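You operate a simulated robot arm through the tools that you are given. There is no shell and no other tool. Be economical: measure what you need, move in short steps, check, and stop when the job is done.

Carry out the task below with a simulated robot arm. There is one attempt and no reset: what you move stays moved.

TASK
Put the yellow cap from the top of the timber platform and the green clip from the top of the timber platform in the grey tray.
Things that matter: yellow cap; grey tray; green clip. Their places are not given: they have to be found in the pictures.

It is judged by the outcome, as a careful person would: the job done as asked, and still so three seconds after it is handed in. It fails if anything else is knocked over, pushed out of place, dropped, spilled or broken.

THE ROBOT
A 6-joint arm with a two-finger parallel gripper, fixed in place. Base frame: the origin is at the foot of the arm, x ahead of it, y to its left, z up; the work surface is at about z = 0. Lengths are in mm, angles in rad, forces in N, time in s.
With the tool pointing down near the work surface it reaches from about 180 to 460 mm from the base axis. Its first joint turns from -1.222 to 1.222 rad. Payload 1.9 kg.
Tool frame: the origin (TCP) lies between the finger pads and is the grasp point; the fingertips stand 23 mm ahead of it; z points along the fingers, y is the line along which they close. The gripper opens to 94 mm. The fingers are 38 mm wide and 10 mm thick; the gripper's body (54 by 96 mm) begins 39 mm behind the TCP.
Orientation is that of the tool frame in the base frame, as a unit quaternion [x, y, z, w]. With the fingers straight down and closing along the base's y, the tool's x points along the base's -x, its y along +y and its z along -z.

THE INTERFACE
- The arm moves only by the tool arm_command. Its argument "moves" is a list of rows, each a list of 3 entries, a list of its own where there are three numbers: the turn, a rotation vector about the base's x, y, z in rad, then the shift along the base's x, y, z in mm, then the closure in counts, from 0 (fully open) to 255 (shut). In form: [[[wx, wy, wz], [dx, dy, dz], grip], ...]. A call has 1 to 8 rows; each row shifts and turns the commanded pose from where the row before left it. A row lasts 0.2 s, in which the tool goes at most 50 mm and 0.15 rad; a call with a longer step from one row to the next is refused whole, and so is a gripper value outside its range. A pose out of reach is approached as far as the arm can. The call stops where the force on the tool passes 40 N (or 10 N more than at its start, if that is more) or the arm is blocked; 0.2 s more then pass. The fingers move at their own pace (about 108 mm/s each) and stop on an object; they squeeze with about 38 N. The grip force told is the motor's: it shows also when the fingers shut on nothing. Time passes only in rows, and 0.2 s behind the last, so rows that do not move let the fingers close. It gives the time, the measured TCP pose, the force on the tool (base axes), the opening and the grip force at its end, in the units of the frame above (readings bear some noise), and new pictures: "pictures" is both (left out), scene, wrist or none.
- Cameras (640 x 400 px; columns grow to the right, rows downward): "scene" is fixed at [65.4, 325.3, 416.9]; the picture's right is [-0.64, -0.77, 0.00], its down [-0.49, 0.41, -0.77] and it looks along [0.59, -0.49, -0.64] (base axes); focal length 214 px, centre (320, 200). "wrist" rides on the gripper at [-39, 0, -44] in the tool frame; the picture's right is [0.00, -1.00, 0.00], its down [0.97, 0.00, -0.24] and it looks along [0.24, 0.00, 0.97] (tool axes); focal length 218 px, centre (320, 200).
- locate(camera, pixels): for up to 12 pixels [column, row] of the newest picture of that camera ("zoom" is the newest enlarged one), the place [x, y, z] in the base frame of the surface seen there, good to about 3 mm. No time passes.
- enlarge(camera, box): a new picture of the part [left, top, right, bottom] of that camera's present view, enlarged. No time passes.
- sign_off(): hands the job in; it is judged then, once.

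Work in short steps. Measure before you move; look again where a grasp or a placing could have gone wrong, and mend it. You have 60 turns and 100 pictures in all, the two below and enlarged ones among them. Open the gripper and draw the arm clear of the work before you hand the job in, unless the task says otherwise; then end with one line.

The tools are called after "Call:" as name(argument=value, ...) on one line, values as JSON. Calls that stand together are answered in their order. arm_command: Moves the arm, as the interface text tells. Its arguments: {"type":"object","properties":{"moves":{"type":"array","items":{"type":"array"}},"pictures":{"type":"string","enum":["both","scene","wrist","none"]}},"required":["moves"]} The other tools are called the same way: locate (camera, pixels) gives the place of the surface under pixels of a picture; enlarge (camera, box) takes an enlarged picture of a part of a camera's view; sign_off () hands the job in.

At the start:

```text
t: 0.0
ee_pos: [335.0, 80.1, 277.0]
ee_rot: [0.0, 1.0, 0.002, 0.001]
ft_force: [-0.4, -0.1, -0.3]
gripper_width: 93.8
gripper_force: 0.1
```

scene: 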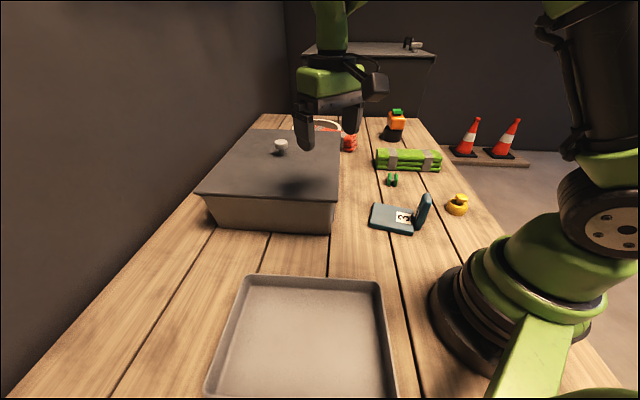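
wrist: 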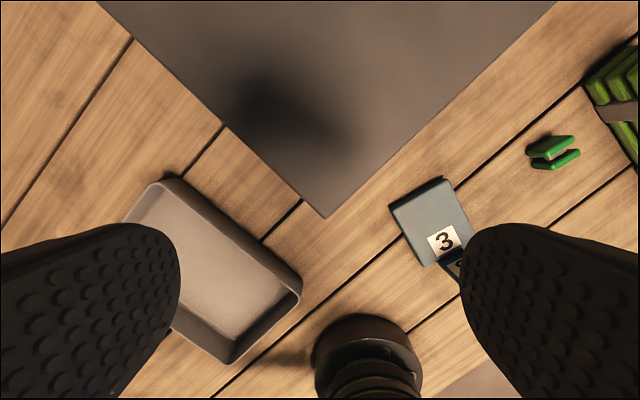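

The yellow item is near (457,204), the green clip near (392,180), and the tray near (305,340). I'll enlarge and locate them.

Call:
enlarge(camera="scene", box=[340, 90, 500, 240])

Call:
locate(camera="scene", pixels=[[457, 199], [457, 212], [392, 179], [396, 180], [388, 182], [305, 330], [247, 280], [378, 283], [210, 390], [392, 390], [281, 142], [420, 215]])

Call:
locate(camera="wrist", pixels=[[548, 144], [565, 158], [552, 152], [172, 182], [295, 282], [230, 355], [215, 270], [325, 215], [530, 152], [578, 138], [535, 168], [580, 152]])

```text
2.67 times, centred on (420, 165) of scene
```

zoom: 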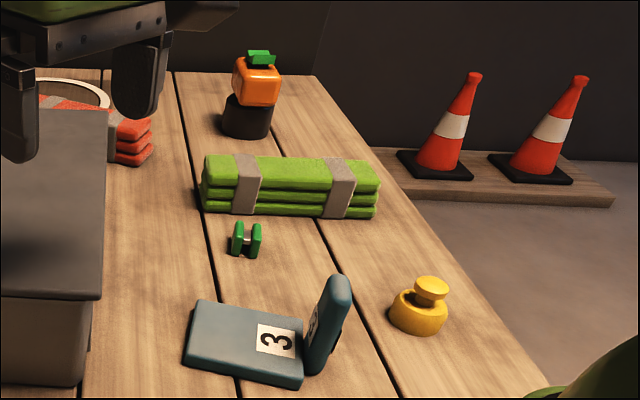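

```text
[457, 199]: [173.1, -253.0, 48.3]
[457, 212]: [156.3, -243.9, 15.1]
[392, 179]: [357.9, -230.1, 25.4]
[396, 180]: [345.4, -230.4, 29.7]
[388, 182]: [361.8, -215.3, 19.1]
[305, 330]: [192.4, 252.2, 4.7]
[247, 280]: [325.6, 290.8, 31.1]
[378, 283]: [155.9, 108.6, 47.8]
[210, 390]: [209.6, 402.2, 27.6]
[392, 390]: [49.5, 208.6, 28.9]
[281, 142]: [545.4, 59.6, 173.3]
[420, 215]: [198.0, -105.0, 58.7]
```

```text
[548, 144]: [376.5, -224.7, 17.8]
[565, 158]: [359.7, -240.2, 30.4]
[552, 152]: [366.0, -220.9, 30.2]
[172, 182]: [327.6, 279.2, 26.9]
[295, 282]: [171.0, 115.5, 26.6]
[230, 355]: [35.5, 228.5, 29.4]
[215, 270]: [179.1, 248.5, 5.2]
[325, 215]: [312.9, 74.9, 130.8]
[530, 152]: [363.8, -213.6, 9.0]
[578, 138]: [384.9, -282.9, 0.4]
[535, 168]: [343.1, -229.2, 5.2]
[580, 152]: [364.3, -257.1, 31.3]
```

Checking which objects match the clip and cap.

Call:
enlarge(camera="scene", box=[370, 95, 430, 145])

Call:
enlarge(camera="scene", box=[375, 165, 475, 225])

Call:
enlarge(camera="wrist", box=[500, 110, 620, 190])

Call:
locate(camera="scene", pixels=[[397, 112], [396, 125], [392, 138], [450, 210], [464, 197], [459, 206], [463, 212], [405, 152], [380, 170], [430, 200], [455, 195], [410, 44]])

```text
8.00 times, centred on (400, 120) of scene
```

zoom: 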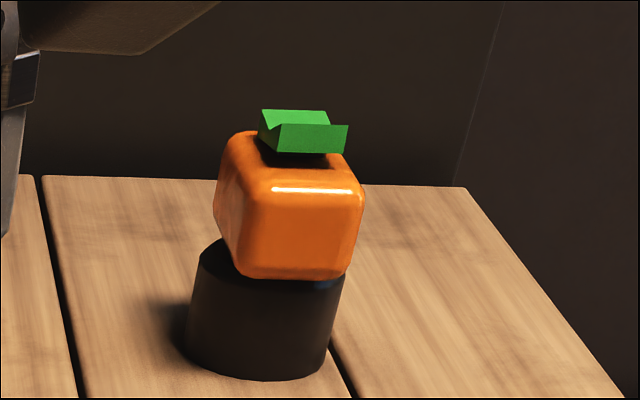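

```text
6.40 times, centred on (425, 195) of scene
```

zoom: 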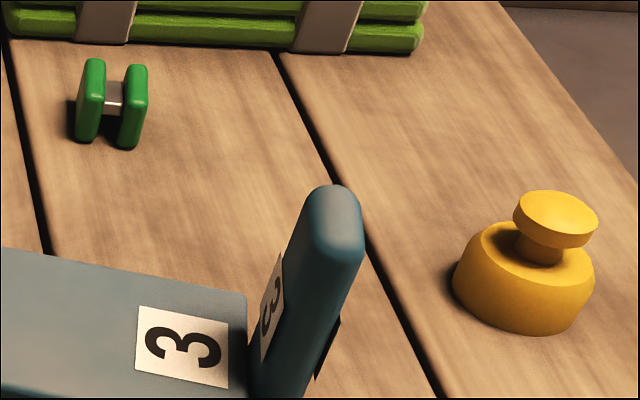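

```text
5.00 times, centred on (560, 150) of wrist
```

zoom: 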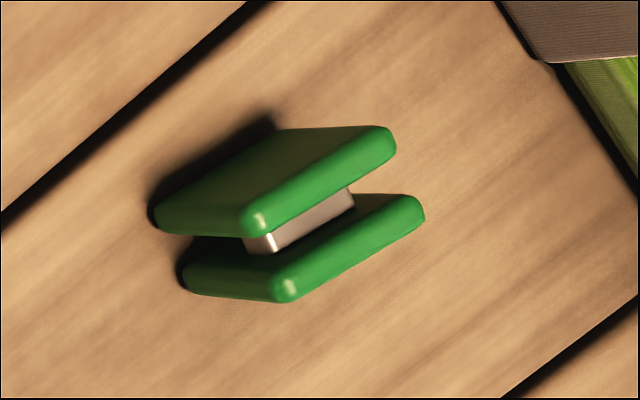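

```text
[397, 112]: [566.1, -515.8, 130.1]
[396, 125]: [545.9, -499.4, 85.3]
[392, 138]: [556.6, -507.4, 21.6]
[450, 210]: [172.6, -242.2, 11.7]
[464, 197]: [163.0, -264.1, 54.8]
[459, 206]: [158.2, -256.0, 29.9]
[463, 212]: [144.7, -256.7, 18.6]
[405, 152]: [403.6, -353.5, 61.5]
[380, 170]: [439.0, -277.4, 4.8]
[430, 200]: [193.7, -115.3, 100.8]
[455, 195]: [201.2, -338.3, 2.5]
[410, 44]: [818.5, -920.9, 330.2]
```

The clip is at about (358,-232), the cap at about (163,-253), and the tray centre at about (181,257). I'll move above the clip for a close look.

Call:
arm_command(moves=[[[0, 0, 0], [3, -44, 0], 0], [[0, 0, 0], [3, -44, 0], 0], [[0, 0, 0], [3, -44, 0], 0], [[0, 0, 0], [3, -44, 0], 0], [[0, 0, 0], [3, -44, 0], 0], [[0, 0, 0], [3, -44, -30], 0], [[0, 0, 0], [3, -44, -30], 0]], pictures="wrist")

```text
refused: row 6 steps farther than a row can; nothing moved
```

Call:
arm_command(moves=[[[0, 0, 0], [3, -44, 0], 0], [[0, 0, 0], [3, -44, 0], 0], [[0, 0, 0], [3, -44, 0], 0], [[0, 0, 0], [3, -44, 0], 0], [[0, 0, 0], [3, -44, 0], 0], [[0, 0, 0], [3, -44, -10], 0], [[0, 0, 0], [3, -44, -20], 0], [[0, 0, 0], [0, 0, -40], 0]], pictures="wrist")

```text
t: 1.8
ee_pos: [357.2, -225.8, 205.4]
ee_rot: [0.0, 1.0, 0.001, 0.0]
ft_force: [0.5, -0.3, -0.4]
gripper_width: 94.1
gripper_force: 0.0
```

wrist: 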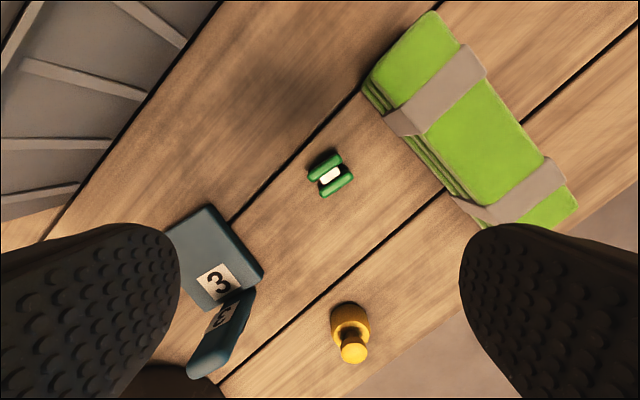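

The clip is visible at (330,175); I'll enlarge it to find its axis.

Call:
enlarge(camera="wrist", box=[290, 150, 370, 200])

Call:
locate(camera="wrist", pixels=[[330, 176], [310, 178], [340, 158], [322, 194], [352, 176], [325, 168], [337, 185], [404, 134], [450, 190], [263, 270], [248, 290], [210, 205]])

```text
8.00 times, centred on (330, 175) of wrist
```

zoom: 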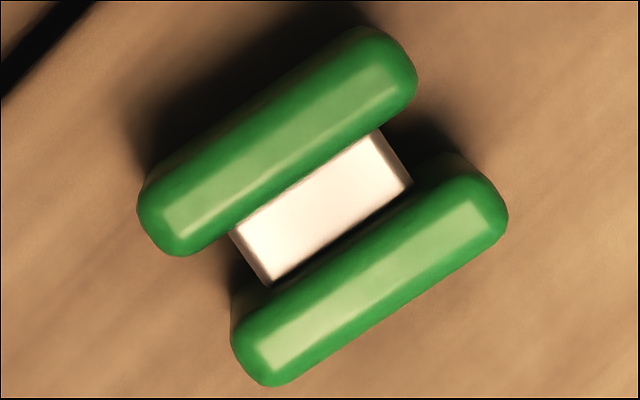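

```text
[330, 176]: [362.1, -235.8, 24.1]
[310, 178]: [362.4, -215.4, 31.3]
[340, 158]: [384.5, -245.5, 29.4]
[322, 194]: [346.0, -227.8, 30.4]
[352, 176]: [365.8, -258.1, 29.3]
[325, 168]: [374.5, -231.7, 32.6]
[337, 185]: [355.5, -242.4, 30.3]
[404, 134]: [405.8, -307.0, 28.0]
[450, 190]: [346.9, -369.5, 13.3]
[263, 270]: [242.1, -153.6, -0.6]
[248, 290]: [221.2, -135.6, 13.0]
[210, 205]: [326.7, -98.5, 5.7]
```

The clip centre is about (365,-236) and its plates run along (0.6,-0.8), so I'll turn the tool by -0.93 rad and descend partway above it.

Call:
arm_command(moves=[[[0, 0, -0.133], [1, -1.5, -12], 0], [[0, 0, -0.133], [1, -1.5, -12], 0], [[0, 0, -0.133], [1, -1.5, -12], 0], [[0, 0, -0.133], [1, -1.5, -12], 0], [[0, 0, -0.133], [1, -1.5, -12], 0], [[0, 0, -0.133], [1, -1.5, -12], 0], [[0, 0, -0.133], [1, -1.5, -12], 0], [[0, 0, 0], [0, 0, -11], 0]], pictures="wrist")

```text
t: 3.6
ee_pos: [361.0, -240.1, 109.8]
ee_rot: [0.45, 0.893, 0.0, 0.001]
ft_force: [-0.6, -0.1, -0.3]
gripper_width: 94.1
gripper_force: 0.1
```

wrist: 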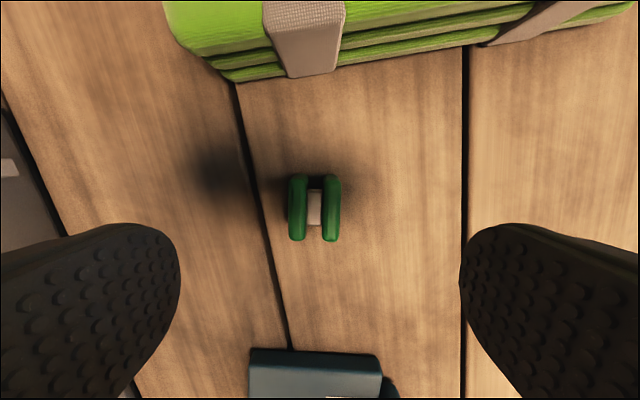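

The clip at (315,208) is aligned with the fingers; measuring it precisely.

Call:
locate(camera="wrist", pixels=[[298, 180], [298, 230], [332, 180], [332, 230], [315, 205], [305, 75], [225, 75], [315, 380]])

```text
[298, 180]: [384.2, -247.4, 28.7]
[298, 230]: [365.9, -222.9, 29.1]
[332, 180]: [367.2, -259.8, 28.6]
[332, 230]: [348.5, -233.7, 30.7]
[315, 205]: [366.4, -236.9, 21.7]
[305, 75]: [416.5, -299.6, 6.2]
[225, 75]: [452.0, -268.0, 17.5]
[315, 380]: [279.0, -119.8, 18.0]
```

Centre is (366,-241), top z about 29. Descending to TCP z about 27 and closing.

Call:
arm_command(moves=[[[0, 0, 0], [5, -1, -25], 0], [[0, 0, 0], [0, 0, -30], 0], [[0, 0, 0], [0, 0, -20], 0], [[0, 0, 0], [0, 0, -8], 0], [[0, 0, 0], [0, 0, 0], 255], [[0, 0, 0], [0, 0, 0], 255], [[0, 0, 0], [0, 0, 0], 255]], pictures="wrist")

```text
t: 5.2
ee_pos: [367.3, -241.1, 27.2]
ee_rot: [0.448, 0.894, 0.0, 0.002]
ft_force: [0.3, 0.4, 0.3]
gripper_width: 30.7
gripper_force: 38.4
```

wrist: 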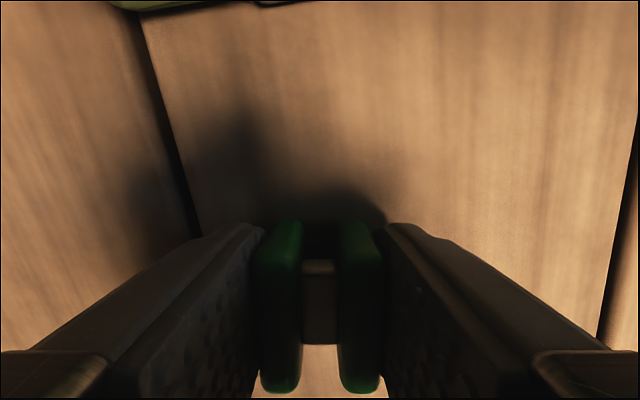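

Clip gripped (30.7 mm opening, 38 N). Lifting straight up.

Call:
arm_command(moves=[[[0, 0, 0], [0, 0, 20], 255], [[0, 0, 0], [0, 0, 40], 255], [[0, 0, 0], [0, 0, 45], 255], [[0, 0, 0], [0, 0, 45], 255], [[0, 0, 0], [0, 0, 45], 255], [[0, 0, 0], [0, 0, 15], 255]], pictures="wrist")

Call:
arm_command(moves=[[[0, 0, 0.14], [-13, 44.25, 0], 255], [[0, 0, 0.14], [-13, 44.25, 0], 255], [[0, 0, 0.14], [-13, 44.25, 0], 255], [[0, 0, 0.14], [-13, 44.25, 0], 255], [[0, 0, 0.14], [-13, 44.25, 0], 255], [[0, 0, 0.14], [-13, 44.25, 0], 255]], pictures="none")

Call:
arm_command(moves=[[[0, 0, 0.14], [-13, 44.25, 0], 255], [[0, 0, 0.14], [-13, 44.25, 0], 255], [[0, 0, 0.14], [-13, 44.25, 0], 255], [[0, 0, 0.14], [-13, 44.25, 0], 255], [[0, 0, 0.14], [-13, 44.25, 0], 255], [[0, 0, 0.14], [-13, 44.25, 0], 255]], pictures="wrist")

```text
t: 6.6
ee_pos: [368.4, -240.2, 236.2]
ee_rot: [0.448, 0.894, 0.001, 0.001]
ft_force: [-0.5, 0.3, 0.2]
gripper_width: 31.2
gripper_force: 37.7
```

wrist: 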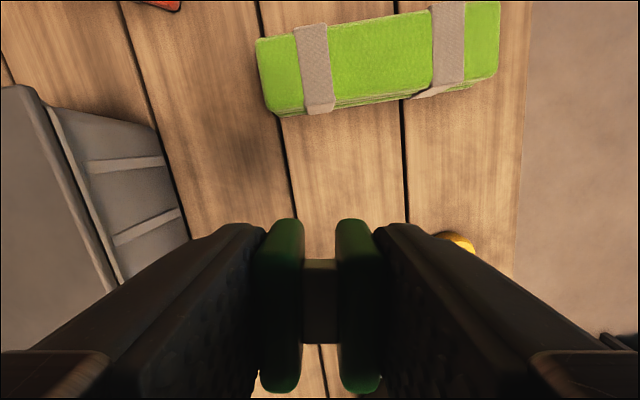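

```text
t: 8.0
ee_pos: [291.5, 27.3, 236.3]
ee_rot: [0.044, 0.999, 0.001, 0.002]
ft_force: [-0.3, 0.6, -0.4]
gripper_width: 31.0
gripper_force: 38.4
```

```text
t: 9.4
ee_pos: [209.1, 290.2, 232.7]
ee_rot: [-0.366, 0.931, 0.001, 0.0]
ft_force: [1.2, 1.0, 0.4]
gripper_width: 31.1
gripper_force: 37.9
```

wrist: 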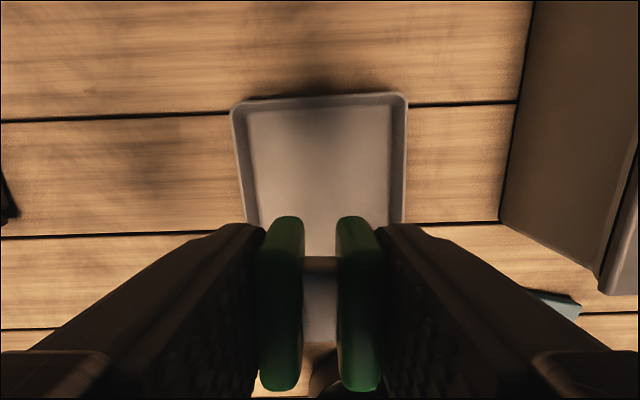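

Still held and over the tray. Verifying the tray edges.

Call:
locate(camera="wrist", pixels=[[237, 104], [402, 96], [320, 100], [248, 210], [404, 210], [320, 180], [320, 240]])

```text
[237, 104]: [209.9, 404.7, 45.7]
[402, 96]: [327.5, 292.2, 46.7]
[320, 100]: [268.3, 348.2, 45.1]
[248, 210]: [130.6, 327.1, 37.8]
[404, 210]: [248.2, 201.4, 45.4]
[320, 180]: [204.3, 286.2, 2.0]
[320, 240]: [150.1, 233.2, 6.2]
```

Tray is centred under the tool; floor z about 4. Lowering to TCP z about 34 and opening.

Call:
arm_command(moves=[[[0, 0, 0], [0, 0, -45], 255], [[0, 0, 0], [0, 0, -45], 255], [[0, 0, 0], [0, 0, -45], 255], [[0, 0, 0], [0, 0, -35], 255], [[0, 0, 0], [0, 0, -20], 255], [[0, 0, 0], [0, 0, -8], 255]], pictures="scene")

```text
t: 10.8
ee_pos: [210.2, 288.3, 39.7]
ee_rot: [-0.366, 0.931, 0.001, 0.0]
ft_force: [-0.1, -0.3, 0.0]
gripper_width: 31.0
gripper_force: 37.5
```

scene: 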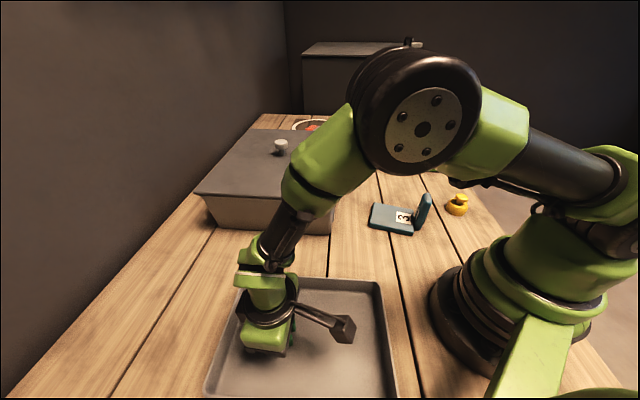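

About 6 mm remain above the tray floor; lowering a bit and opening.

Call:
arm_command(moves=[[[0, 0, 0], [0, 0, -3], 255], [[0, 0, 0], [0, 0, -3], 255], [[0, 0, 0], [0, 0, 0], 255], [[0, 0, 0], [0, 0, 0], 120], [[0, 0, 0], [0, 0, 0], 60], [[0, 0, 0], [0, 0, 0], 60]], pictures="wrist")

Call:
locate(camera="scene", pixels=[[345, 330], [340, 318], [265, 345]])

```text
t: 12.2
ee_pos: [210.9, 288.9, 34.5]
ee_rot: [-0.366, 0.931, 0.001, 0.001]
ft_force: [-0.3, 0.6, -1.0]
gripper_width: 71.9
gripper_force: 0.1
```

wrist: 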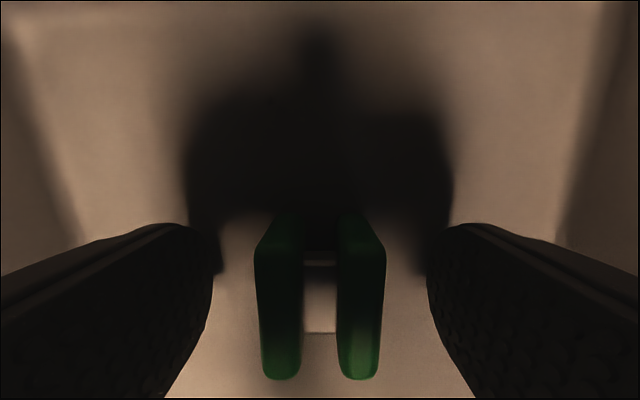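

```text
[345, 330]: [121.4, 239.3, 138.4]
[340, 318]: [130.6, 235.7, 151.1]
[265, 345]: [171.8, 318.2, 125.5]
```

Clip is released standing in the tray. Lifting and going back toward the cap, via (290,20).

Call:
arm_command(moves=[[[0, 0, 0], [0, 0, 15], 60], [[0, 0, 0], [0, 0, 40], 0], [[0, 0, 0], [0, 0, 48], 0], [[0, 0, 0], [0, 0, 48], 0], [[0, 0, 0], [0, 0, 48], 0]], pictures="wrist")

Call:
arm_command(moves=[[[0, 0, -0.138], [13.3, -44.7, 0], 0], [[0, 0, -0.138], [13.3, -44.7, 0], 0], [[0, 0, -0.138], [13.3, -44.7, 0], 0], [[0, 0, -0.138], [13.3, -44.7, 0], 0], [[0, 0, -0.138], [13.3, -44.7, 0], 0], [[0, 0, -0.138], [13.3, -44.7, 0], 0]], pictures="none")

Call:
arm_command(moves=[[[0, 0, -0.138], [-18.3, -42.5, 0], 0], [[0, 0, -0.138], [-18.3, -42.5, 0], 0], [[0, 0, -0.138], [-18.3, -42.5, 0], 0], [[0, 0, -0.138], [-18.3, -42.5, 0], 0], [[0, 0, -0.138], [-18.3, -42.5, 0], 0], [[0, 0, -0.138], [-18.3, -42.5, 0], 0], [[0, 0, 0], [0, 0, -40], 0]], pictures="both")

```text
t: 13.4
ee_pos: [209.6, 290.8, 232.5]
ee_rot: [-0.366, 0.931, 0.001, 0.001]
ft_force: [-0.2, 0.2, -0.1]
gripper_width: 93.9
gripper_force: 0.1
```

wrist: 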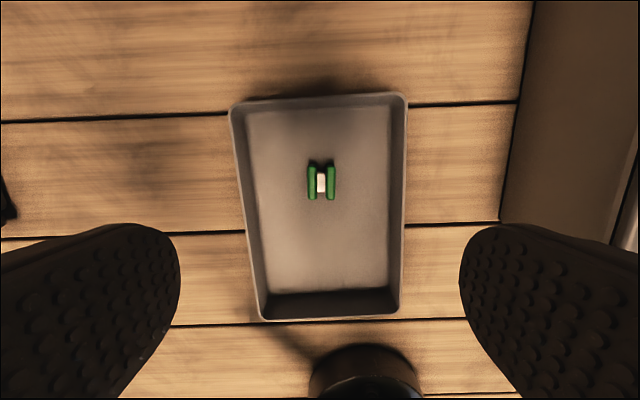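

```text
t: 14.8
ee_pos: [295.1, 21.0, 232.1]
ee_rot: [0.039, 0.999, 0.001, 0.001]
ft_force: [1.1, 0.8, 0.0]
gripper_width: 93.9
gripper_force: 0.0
```

```text
t: 16.4
ee_pos: [180.9, -235.6, 191.9]
ee_rot: [0.439, 0.898, 0.001, 0.0]
ft_force: [-0.4, -0.7, -0.7]
gripper_width: 94.2
gripper_force: 0.1
```

scene: 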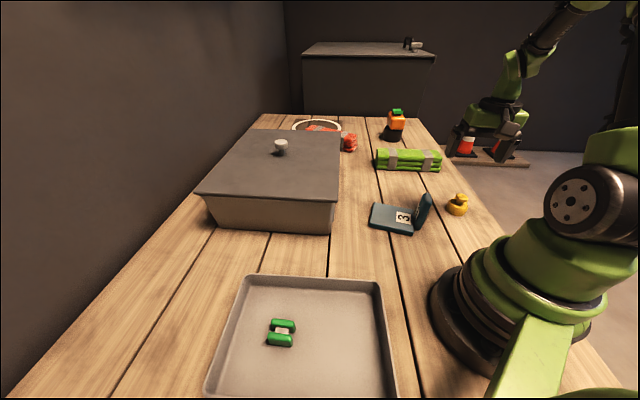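
wrist: 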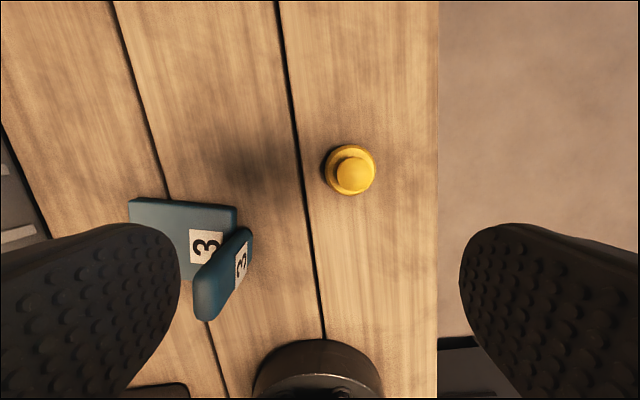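

The clip sits in the tray and the cap is at (350,170). Measuring the cap and the card near it.

Call:
locate(camera="wrist", pixels=[[352, 173], [352, 152], [329, 172], [372, 172], [350, 190], [339, 174], [366, 174], [246, 240], [213, 310], [236, 210], [437, 172]])

Call:
enlarge(camera="wrist", box=[310, 145, 390, 195])

```text
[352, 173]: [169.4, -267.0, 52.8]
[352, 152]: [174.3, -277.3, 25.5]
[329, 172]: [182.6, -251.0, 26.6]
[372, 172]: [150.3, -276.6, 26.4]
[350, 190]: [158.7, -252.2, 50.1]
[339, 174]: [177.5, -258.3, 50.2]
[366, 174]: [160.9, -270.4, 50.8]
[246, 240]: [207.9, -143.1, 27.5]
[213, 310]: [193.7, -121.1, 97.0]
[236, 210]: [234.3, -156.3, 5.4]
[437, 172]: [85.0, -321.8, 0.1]
```

```text
8.00 times, centred on (350, 170) of wrist
```

zoom: 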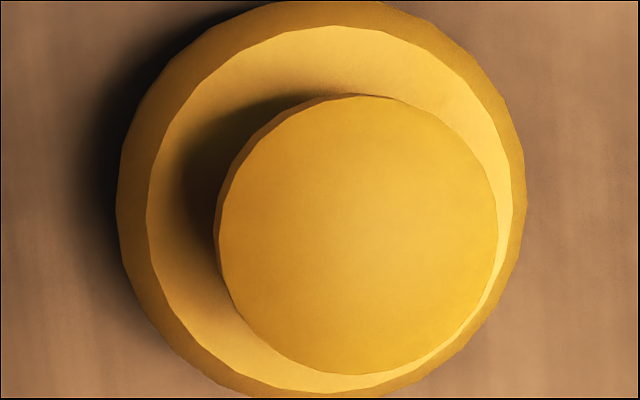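

Cap centre is about (167,-264), base about 40 mm wide, knob top z about 52. Positioning above it and descending partway.

Call:
arm_command(moves=[[[0, 0, 0], [-13.5, -28.5, 0], 0], [[0, 0, 0], [0, 0, -40], 0], [[0, 0, 0], [0, 0, -40], 0]], pictures="both")

```text
t: 17.2
ee_pos: [167.8, -261.8, 110.4]
ee_rot: [0.438, 0.899, 0.001, 0.002]
ft_force: [-0.1, -0.8, 0.0]
gripper_width: 93.9
gripper_force: 0.1
```

scene: 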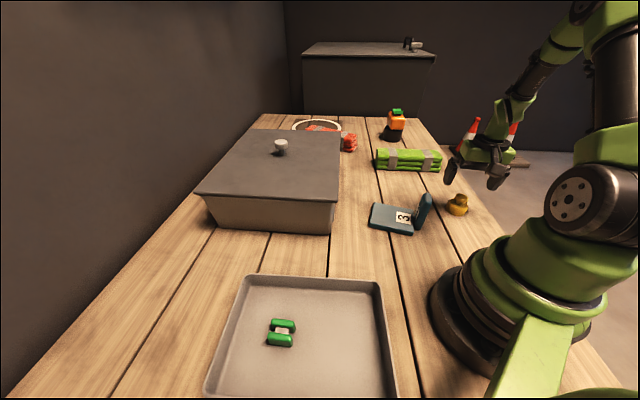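
wrist: 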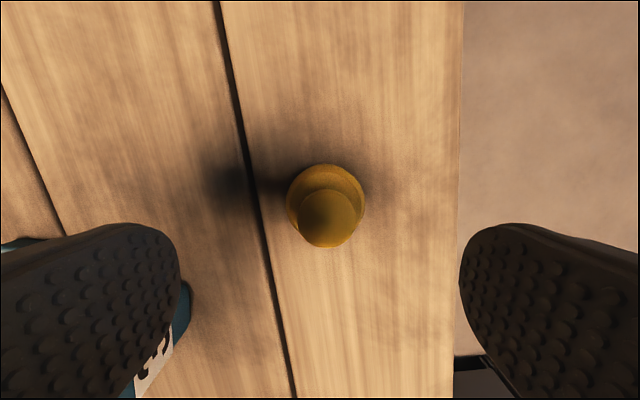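

Cap is nearly centred (column 327). Descending to TCP z about 27 and closing.

Call:
arm_command(moves=[[[0, 0, 0], [-2, -3, -30], 0], [[0, 0, 0], [0, 0, -30], 0], [[0, 0, 0], [0, 0, -18], 0], [[0, 0, 0], [0, 0, -5], 0], [[0, 0, 0], [0, 0, 0], 255], [[0, 0, 0], [0, 0, 0], 255], [[0, 0, 0], [0, 0, 0], 255]], pictures="both")

```text
t: 18.8
ee_pos: [166.2, -265.5, 28.8]
ee_rot: [0.439, 0.899, 0.0, 0.002]
ft_force: [1.0, 0.5, 0.1]
gripper_width: 53.0
gripper_force: 38.2
```

scene: 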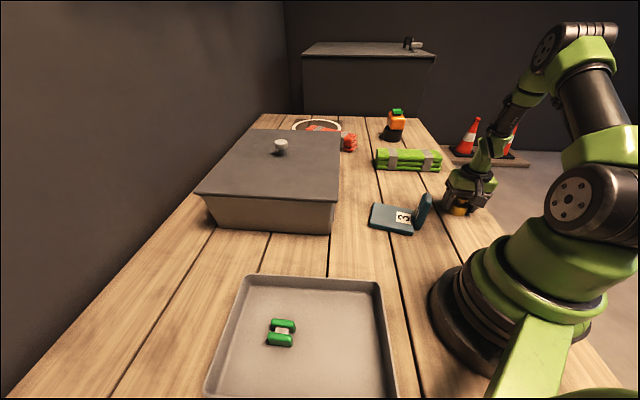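
wrist: 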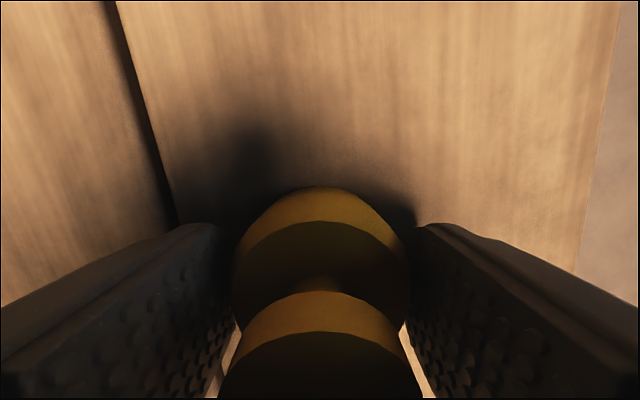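

The gripper holds at 53 mm; lifting slightly to check the hold.

Call:
arm_command(moves=[[[0, 0, 0], [0, 0, 8], 255], [[0, 0, 0], [0, 0, 12], 255], [[0, 0, 0], [0, 0, 0], 255]], pictures="both")

Call:
enlarge(camera="scene", box=[420, 150, 520, 230])

```text
t: 19.6
ee_pos: [164.4, -265.5, 49.5]
ee_rot: [0.439, 0.899, 0.001, 0.001]
ft_force: [-0.5, -0.6, -0.9]
gripper_width: 53.1
gripper_force: 38.3
```

scene: 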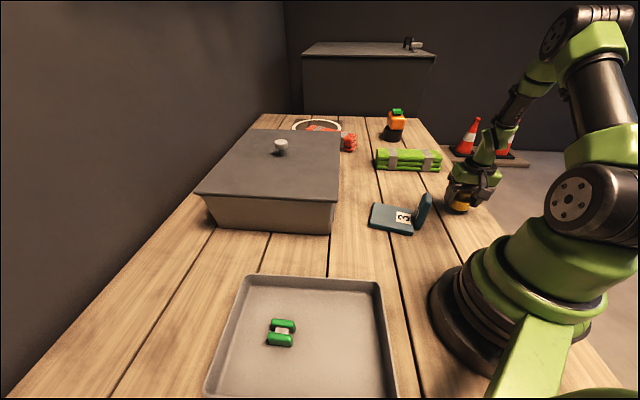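
wrist: 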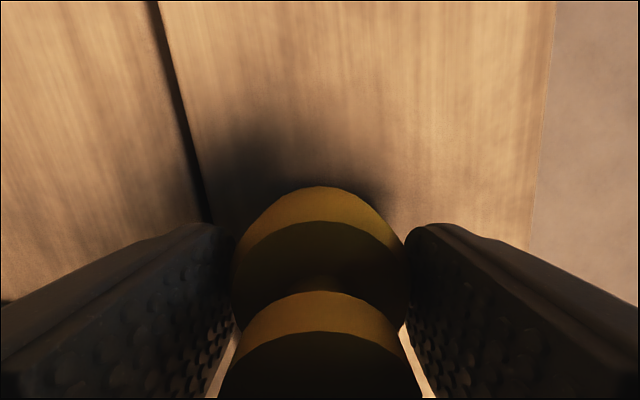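

```text
5.00 times, centred on (470, 190) of scene
```

zoom: 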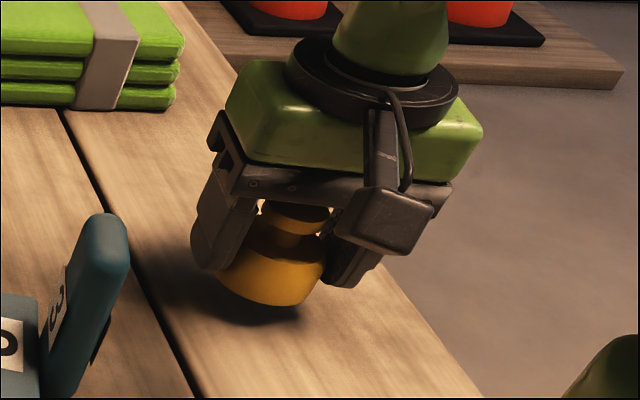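

The cap is off the table and held firmly. Lifting high and carrying it to the near half of the tray, about (150,222).

Call:
arm_command(moves=[[[0, 0, 0], [0, 0, 40], 255], [[0, 0, 0], [0, 0, 48], 255], [[0, 0, 0], [0, 0, 48], 255], [[0, 0, 0], [0, 0, 48], 255]], pictures="none")

Call:
arm_command(moves=[[[0, 0, 0.128], [18, 40.7, 0], 255], [[0, 0, 0.128], [18, 40.7, 0], 255], [[0, 0, 0.128], [18, 40.7, 0], 255], [[0, 0, 0.128], [18, 40.7, 0], 255], [[0, 0, 0.128], [18, 40.7, 0], 255], [[0, 0, 0.128], [18, 40.7, 0], 255], [[0, 0, 0.128], [18, 40.7, 0], 255]], pictures="none")

Call:
arm_command(moves=[[[0, 0, 0.128], [-23.3, 33.7, 0], 255], [[0, 0, 0.128], [-23.3, 33.7, 0], 255], [[0, 0, 0.128], [-23.3, 33.7, 0], 255], [[0, 0, 0.128], [-23.3, 33.7, 0], 255], [[0, 0, 0.128], [-23.3, 33.7, 0], 255], [[0, 0, 0.128], [-23.3, 33.7, 0], 255]], pictures="both")

```text
t: 20.6
ee_pos: [169.0, -262.6, 233.9]
ee_rot: [0.438, 0.899, 0.001, 0.001]
ft_force: [-0.3, -0.8, -0.6]
gripper_width: 53.0
gripper_force: 37.8
```

```text
t: 22.2
ee_pos: [295.3, 21.2, 233.8]
ee_rot: [0.006, 1.0, 0.001, 0.001]
ft_force: [-0.3, -0.1, -0.1]
gripper_width: 52.9
gripper_force: 38.1
```

```text
t: 23.6
ee_pos: [151.6, 218.2, 231.2]
ee_rot: [-0.369, 0.929, 0.001, 0.0]
ft_force: [-0.6, -0.1, -1.1]
gripper_width: 52.8
gripper_force: 37.6
```

scene: 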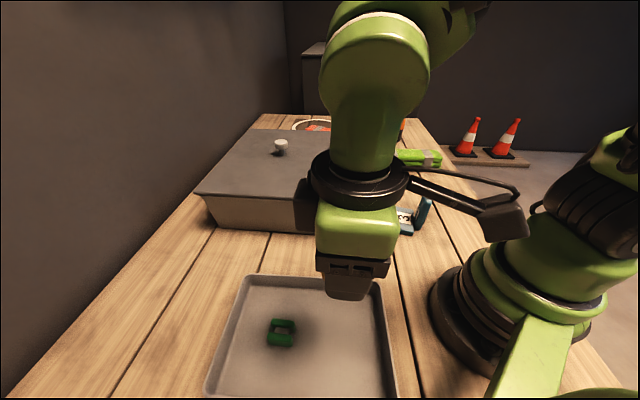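
wrist: 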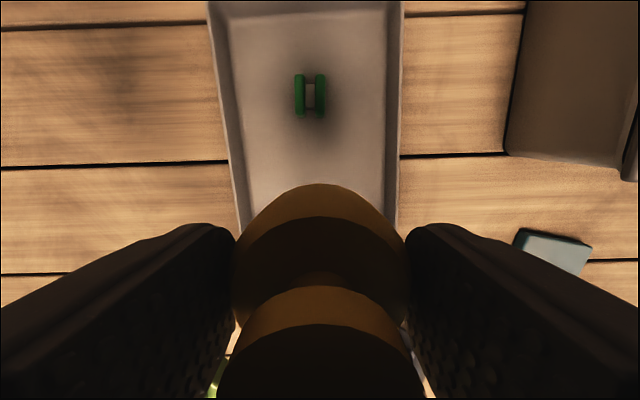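

Centred over the tray. Lowering to TCP z about 35 with force stop watching.

Call:
arm_command(moves=[[[0, 0, 0], [0, 0, -45], 255], [[0, 0, 0], [0, 0, -45], 255], [[0, 0, 0], [0, 0, -45], 255], [[0, 0, 0], [0, 0, -35], 255], [[0, 0, 0], [0, 0, -18], 255], [[0, 0, 0], [0, 0, -5], 255], [[0, 0, 0], [0, 0, 0], 255]], pictures="both")

```text
t: 25.2
ee_pos: [153.4, 221.2, 41.6]
ee_rot: [-0.368, 0.93, 0.001, 0.001]
ft_force: [0.6, 0.4, -1.0]
gripper_width: 52.7
gripper_force: 38.2
```

scene: 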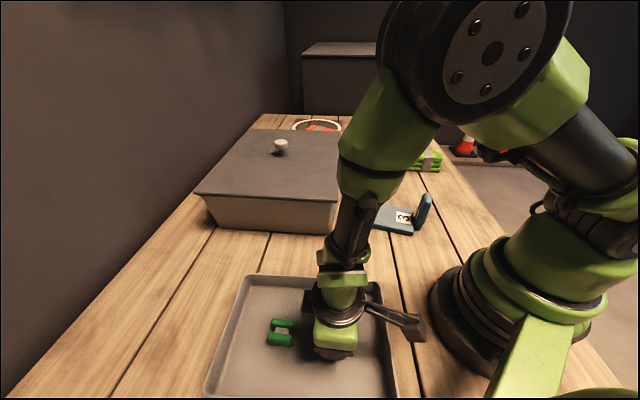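
wrist: 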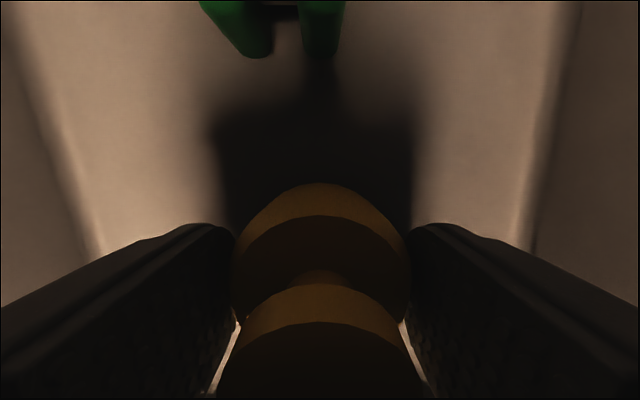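

No contact yet; lowering 6 mm more, then opening partially.

Call:
arm_command(moves=[[[0, 0, 0], [0, 0, -4], 255], [[0, 0, 0], [0, 0, -3], 255], [[0, 0, 0], [0, 0, 0], 255], [[0, 0, 0], [0, 0, 0], 90], [[0, 0, 0], [0, 0, 0], 40], [[0, 0, 0], [0, 0, 0], 40]], pictures="wrist")

```text
t: 26.6
ee_pos: [152.2, 221.7, 34.1]
ee_rot: [-0.369, 0.929, 0.001, 0.001]
ft_force: [0.8, 0.3, 0.9]
gripper_width: 79.2
gripper_force: 0.0
```

wrist: 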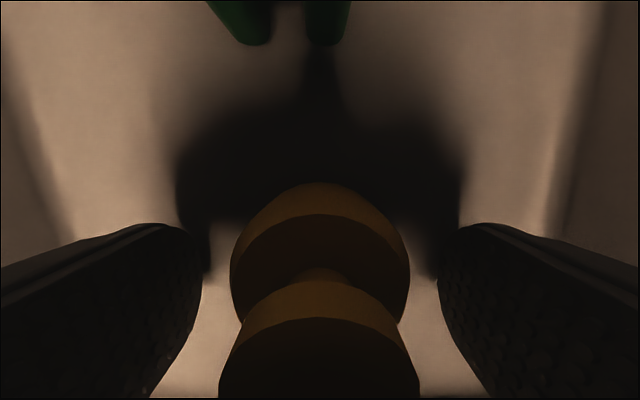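

Released. Raising straight up and moving clear toward the start pose.

Call:
arm_command(moves=[[[0, 0, 0], [0, 0, 15], 40], [[0, 0, 0], [0, 0, 40], 0], [[0, 0, 0], [0, 0, 48], 0], [[0, 0, 0], [0, 0, 48], 0], [[0, 0, 0], [0, 0, 48], 0], [[0, 0, 0], [0, 0, 20], 0]], pictures="none")

Call:
arm_command(moves=[[[0, 0, -0.12], [30, -34, 0], 0], [[0, 0, -0.12], [30, -34, 0], 0], [[0, 0, -0.12], [30, -34, 0], 0], [[0, 0, -0.12], [30, -34, 0], 0], [[0, 0, -0.12], [30, -34, 0], 0], [[0, 0, -0.12], [20, -40, 0], 0], [[0, 0, 0], [0, 0, 0], 0]], pictures="both")

```text
t: 28.0
ee_pos: [152.8, 224.3, 254.1]
ee_rot: [-0.369, 0.929, 0.002, 0.0]
ft_force: [0.2, 0.9, 0.4]
gripper_width: 94.1
gripper_force: 0.1
```

```text
t: 29.6
ee_pos: [322.8, 14.6, 251.3]
ee_rot: [-0.017, 1.0, 0.001, 0.001]
ft_force: [0.9, 1.3, 0.6]
gripper_width: 93.9
gripper_force: 0.1
```

scene: 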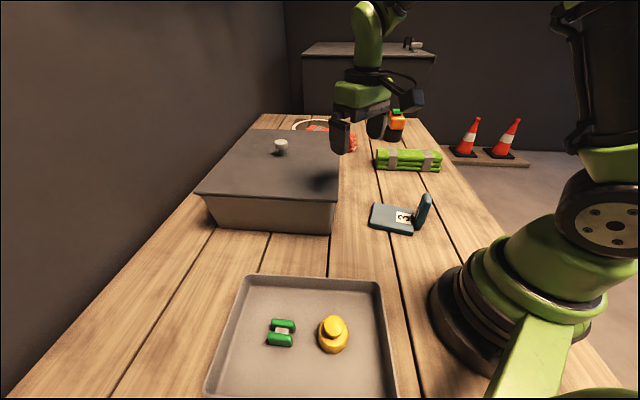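
wrist: 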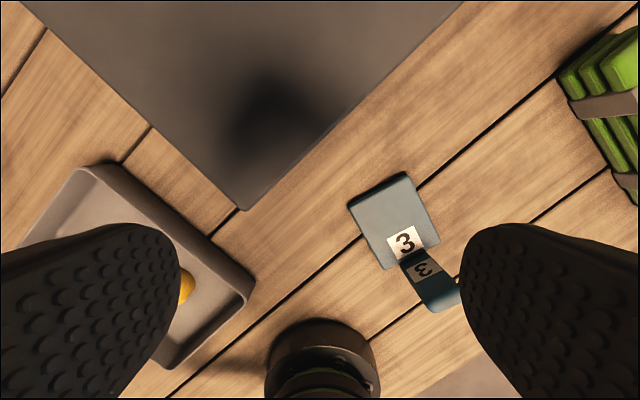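

Both items rest upright in the tray, nothing else has moved, and the gripper is open and clear. Handing in.

Call:
sign_off()

```text
The job is handed in.
```

The yellow cap and the green clip are both in the grey tray, and in the final pictures nothing else had moved.
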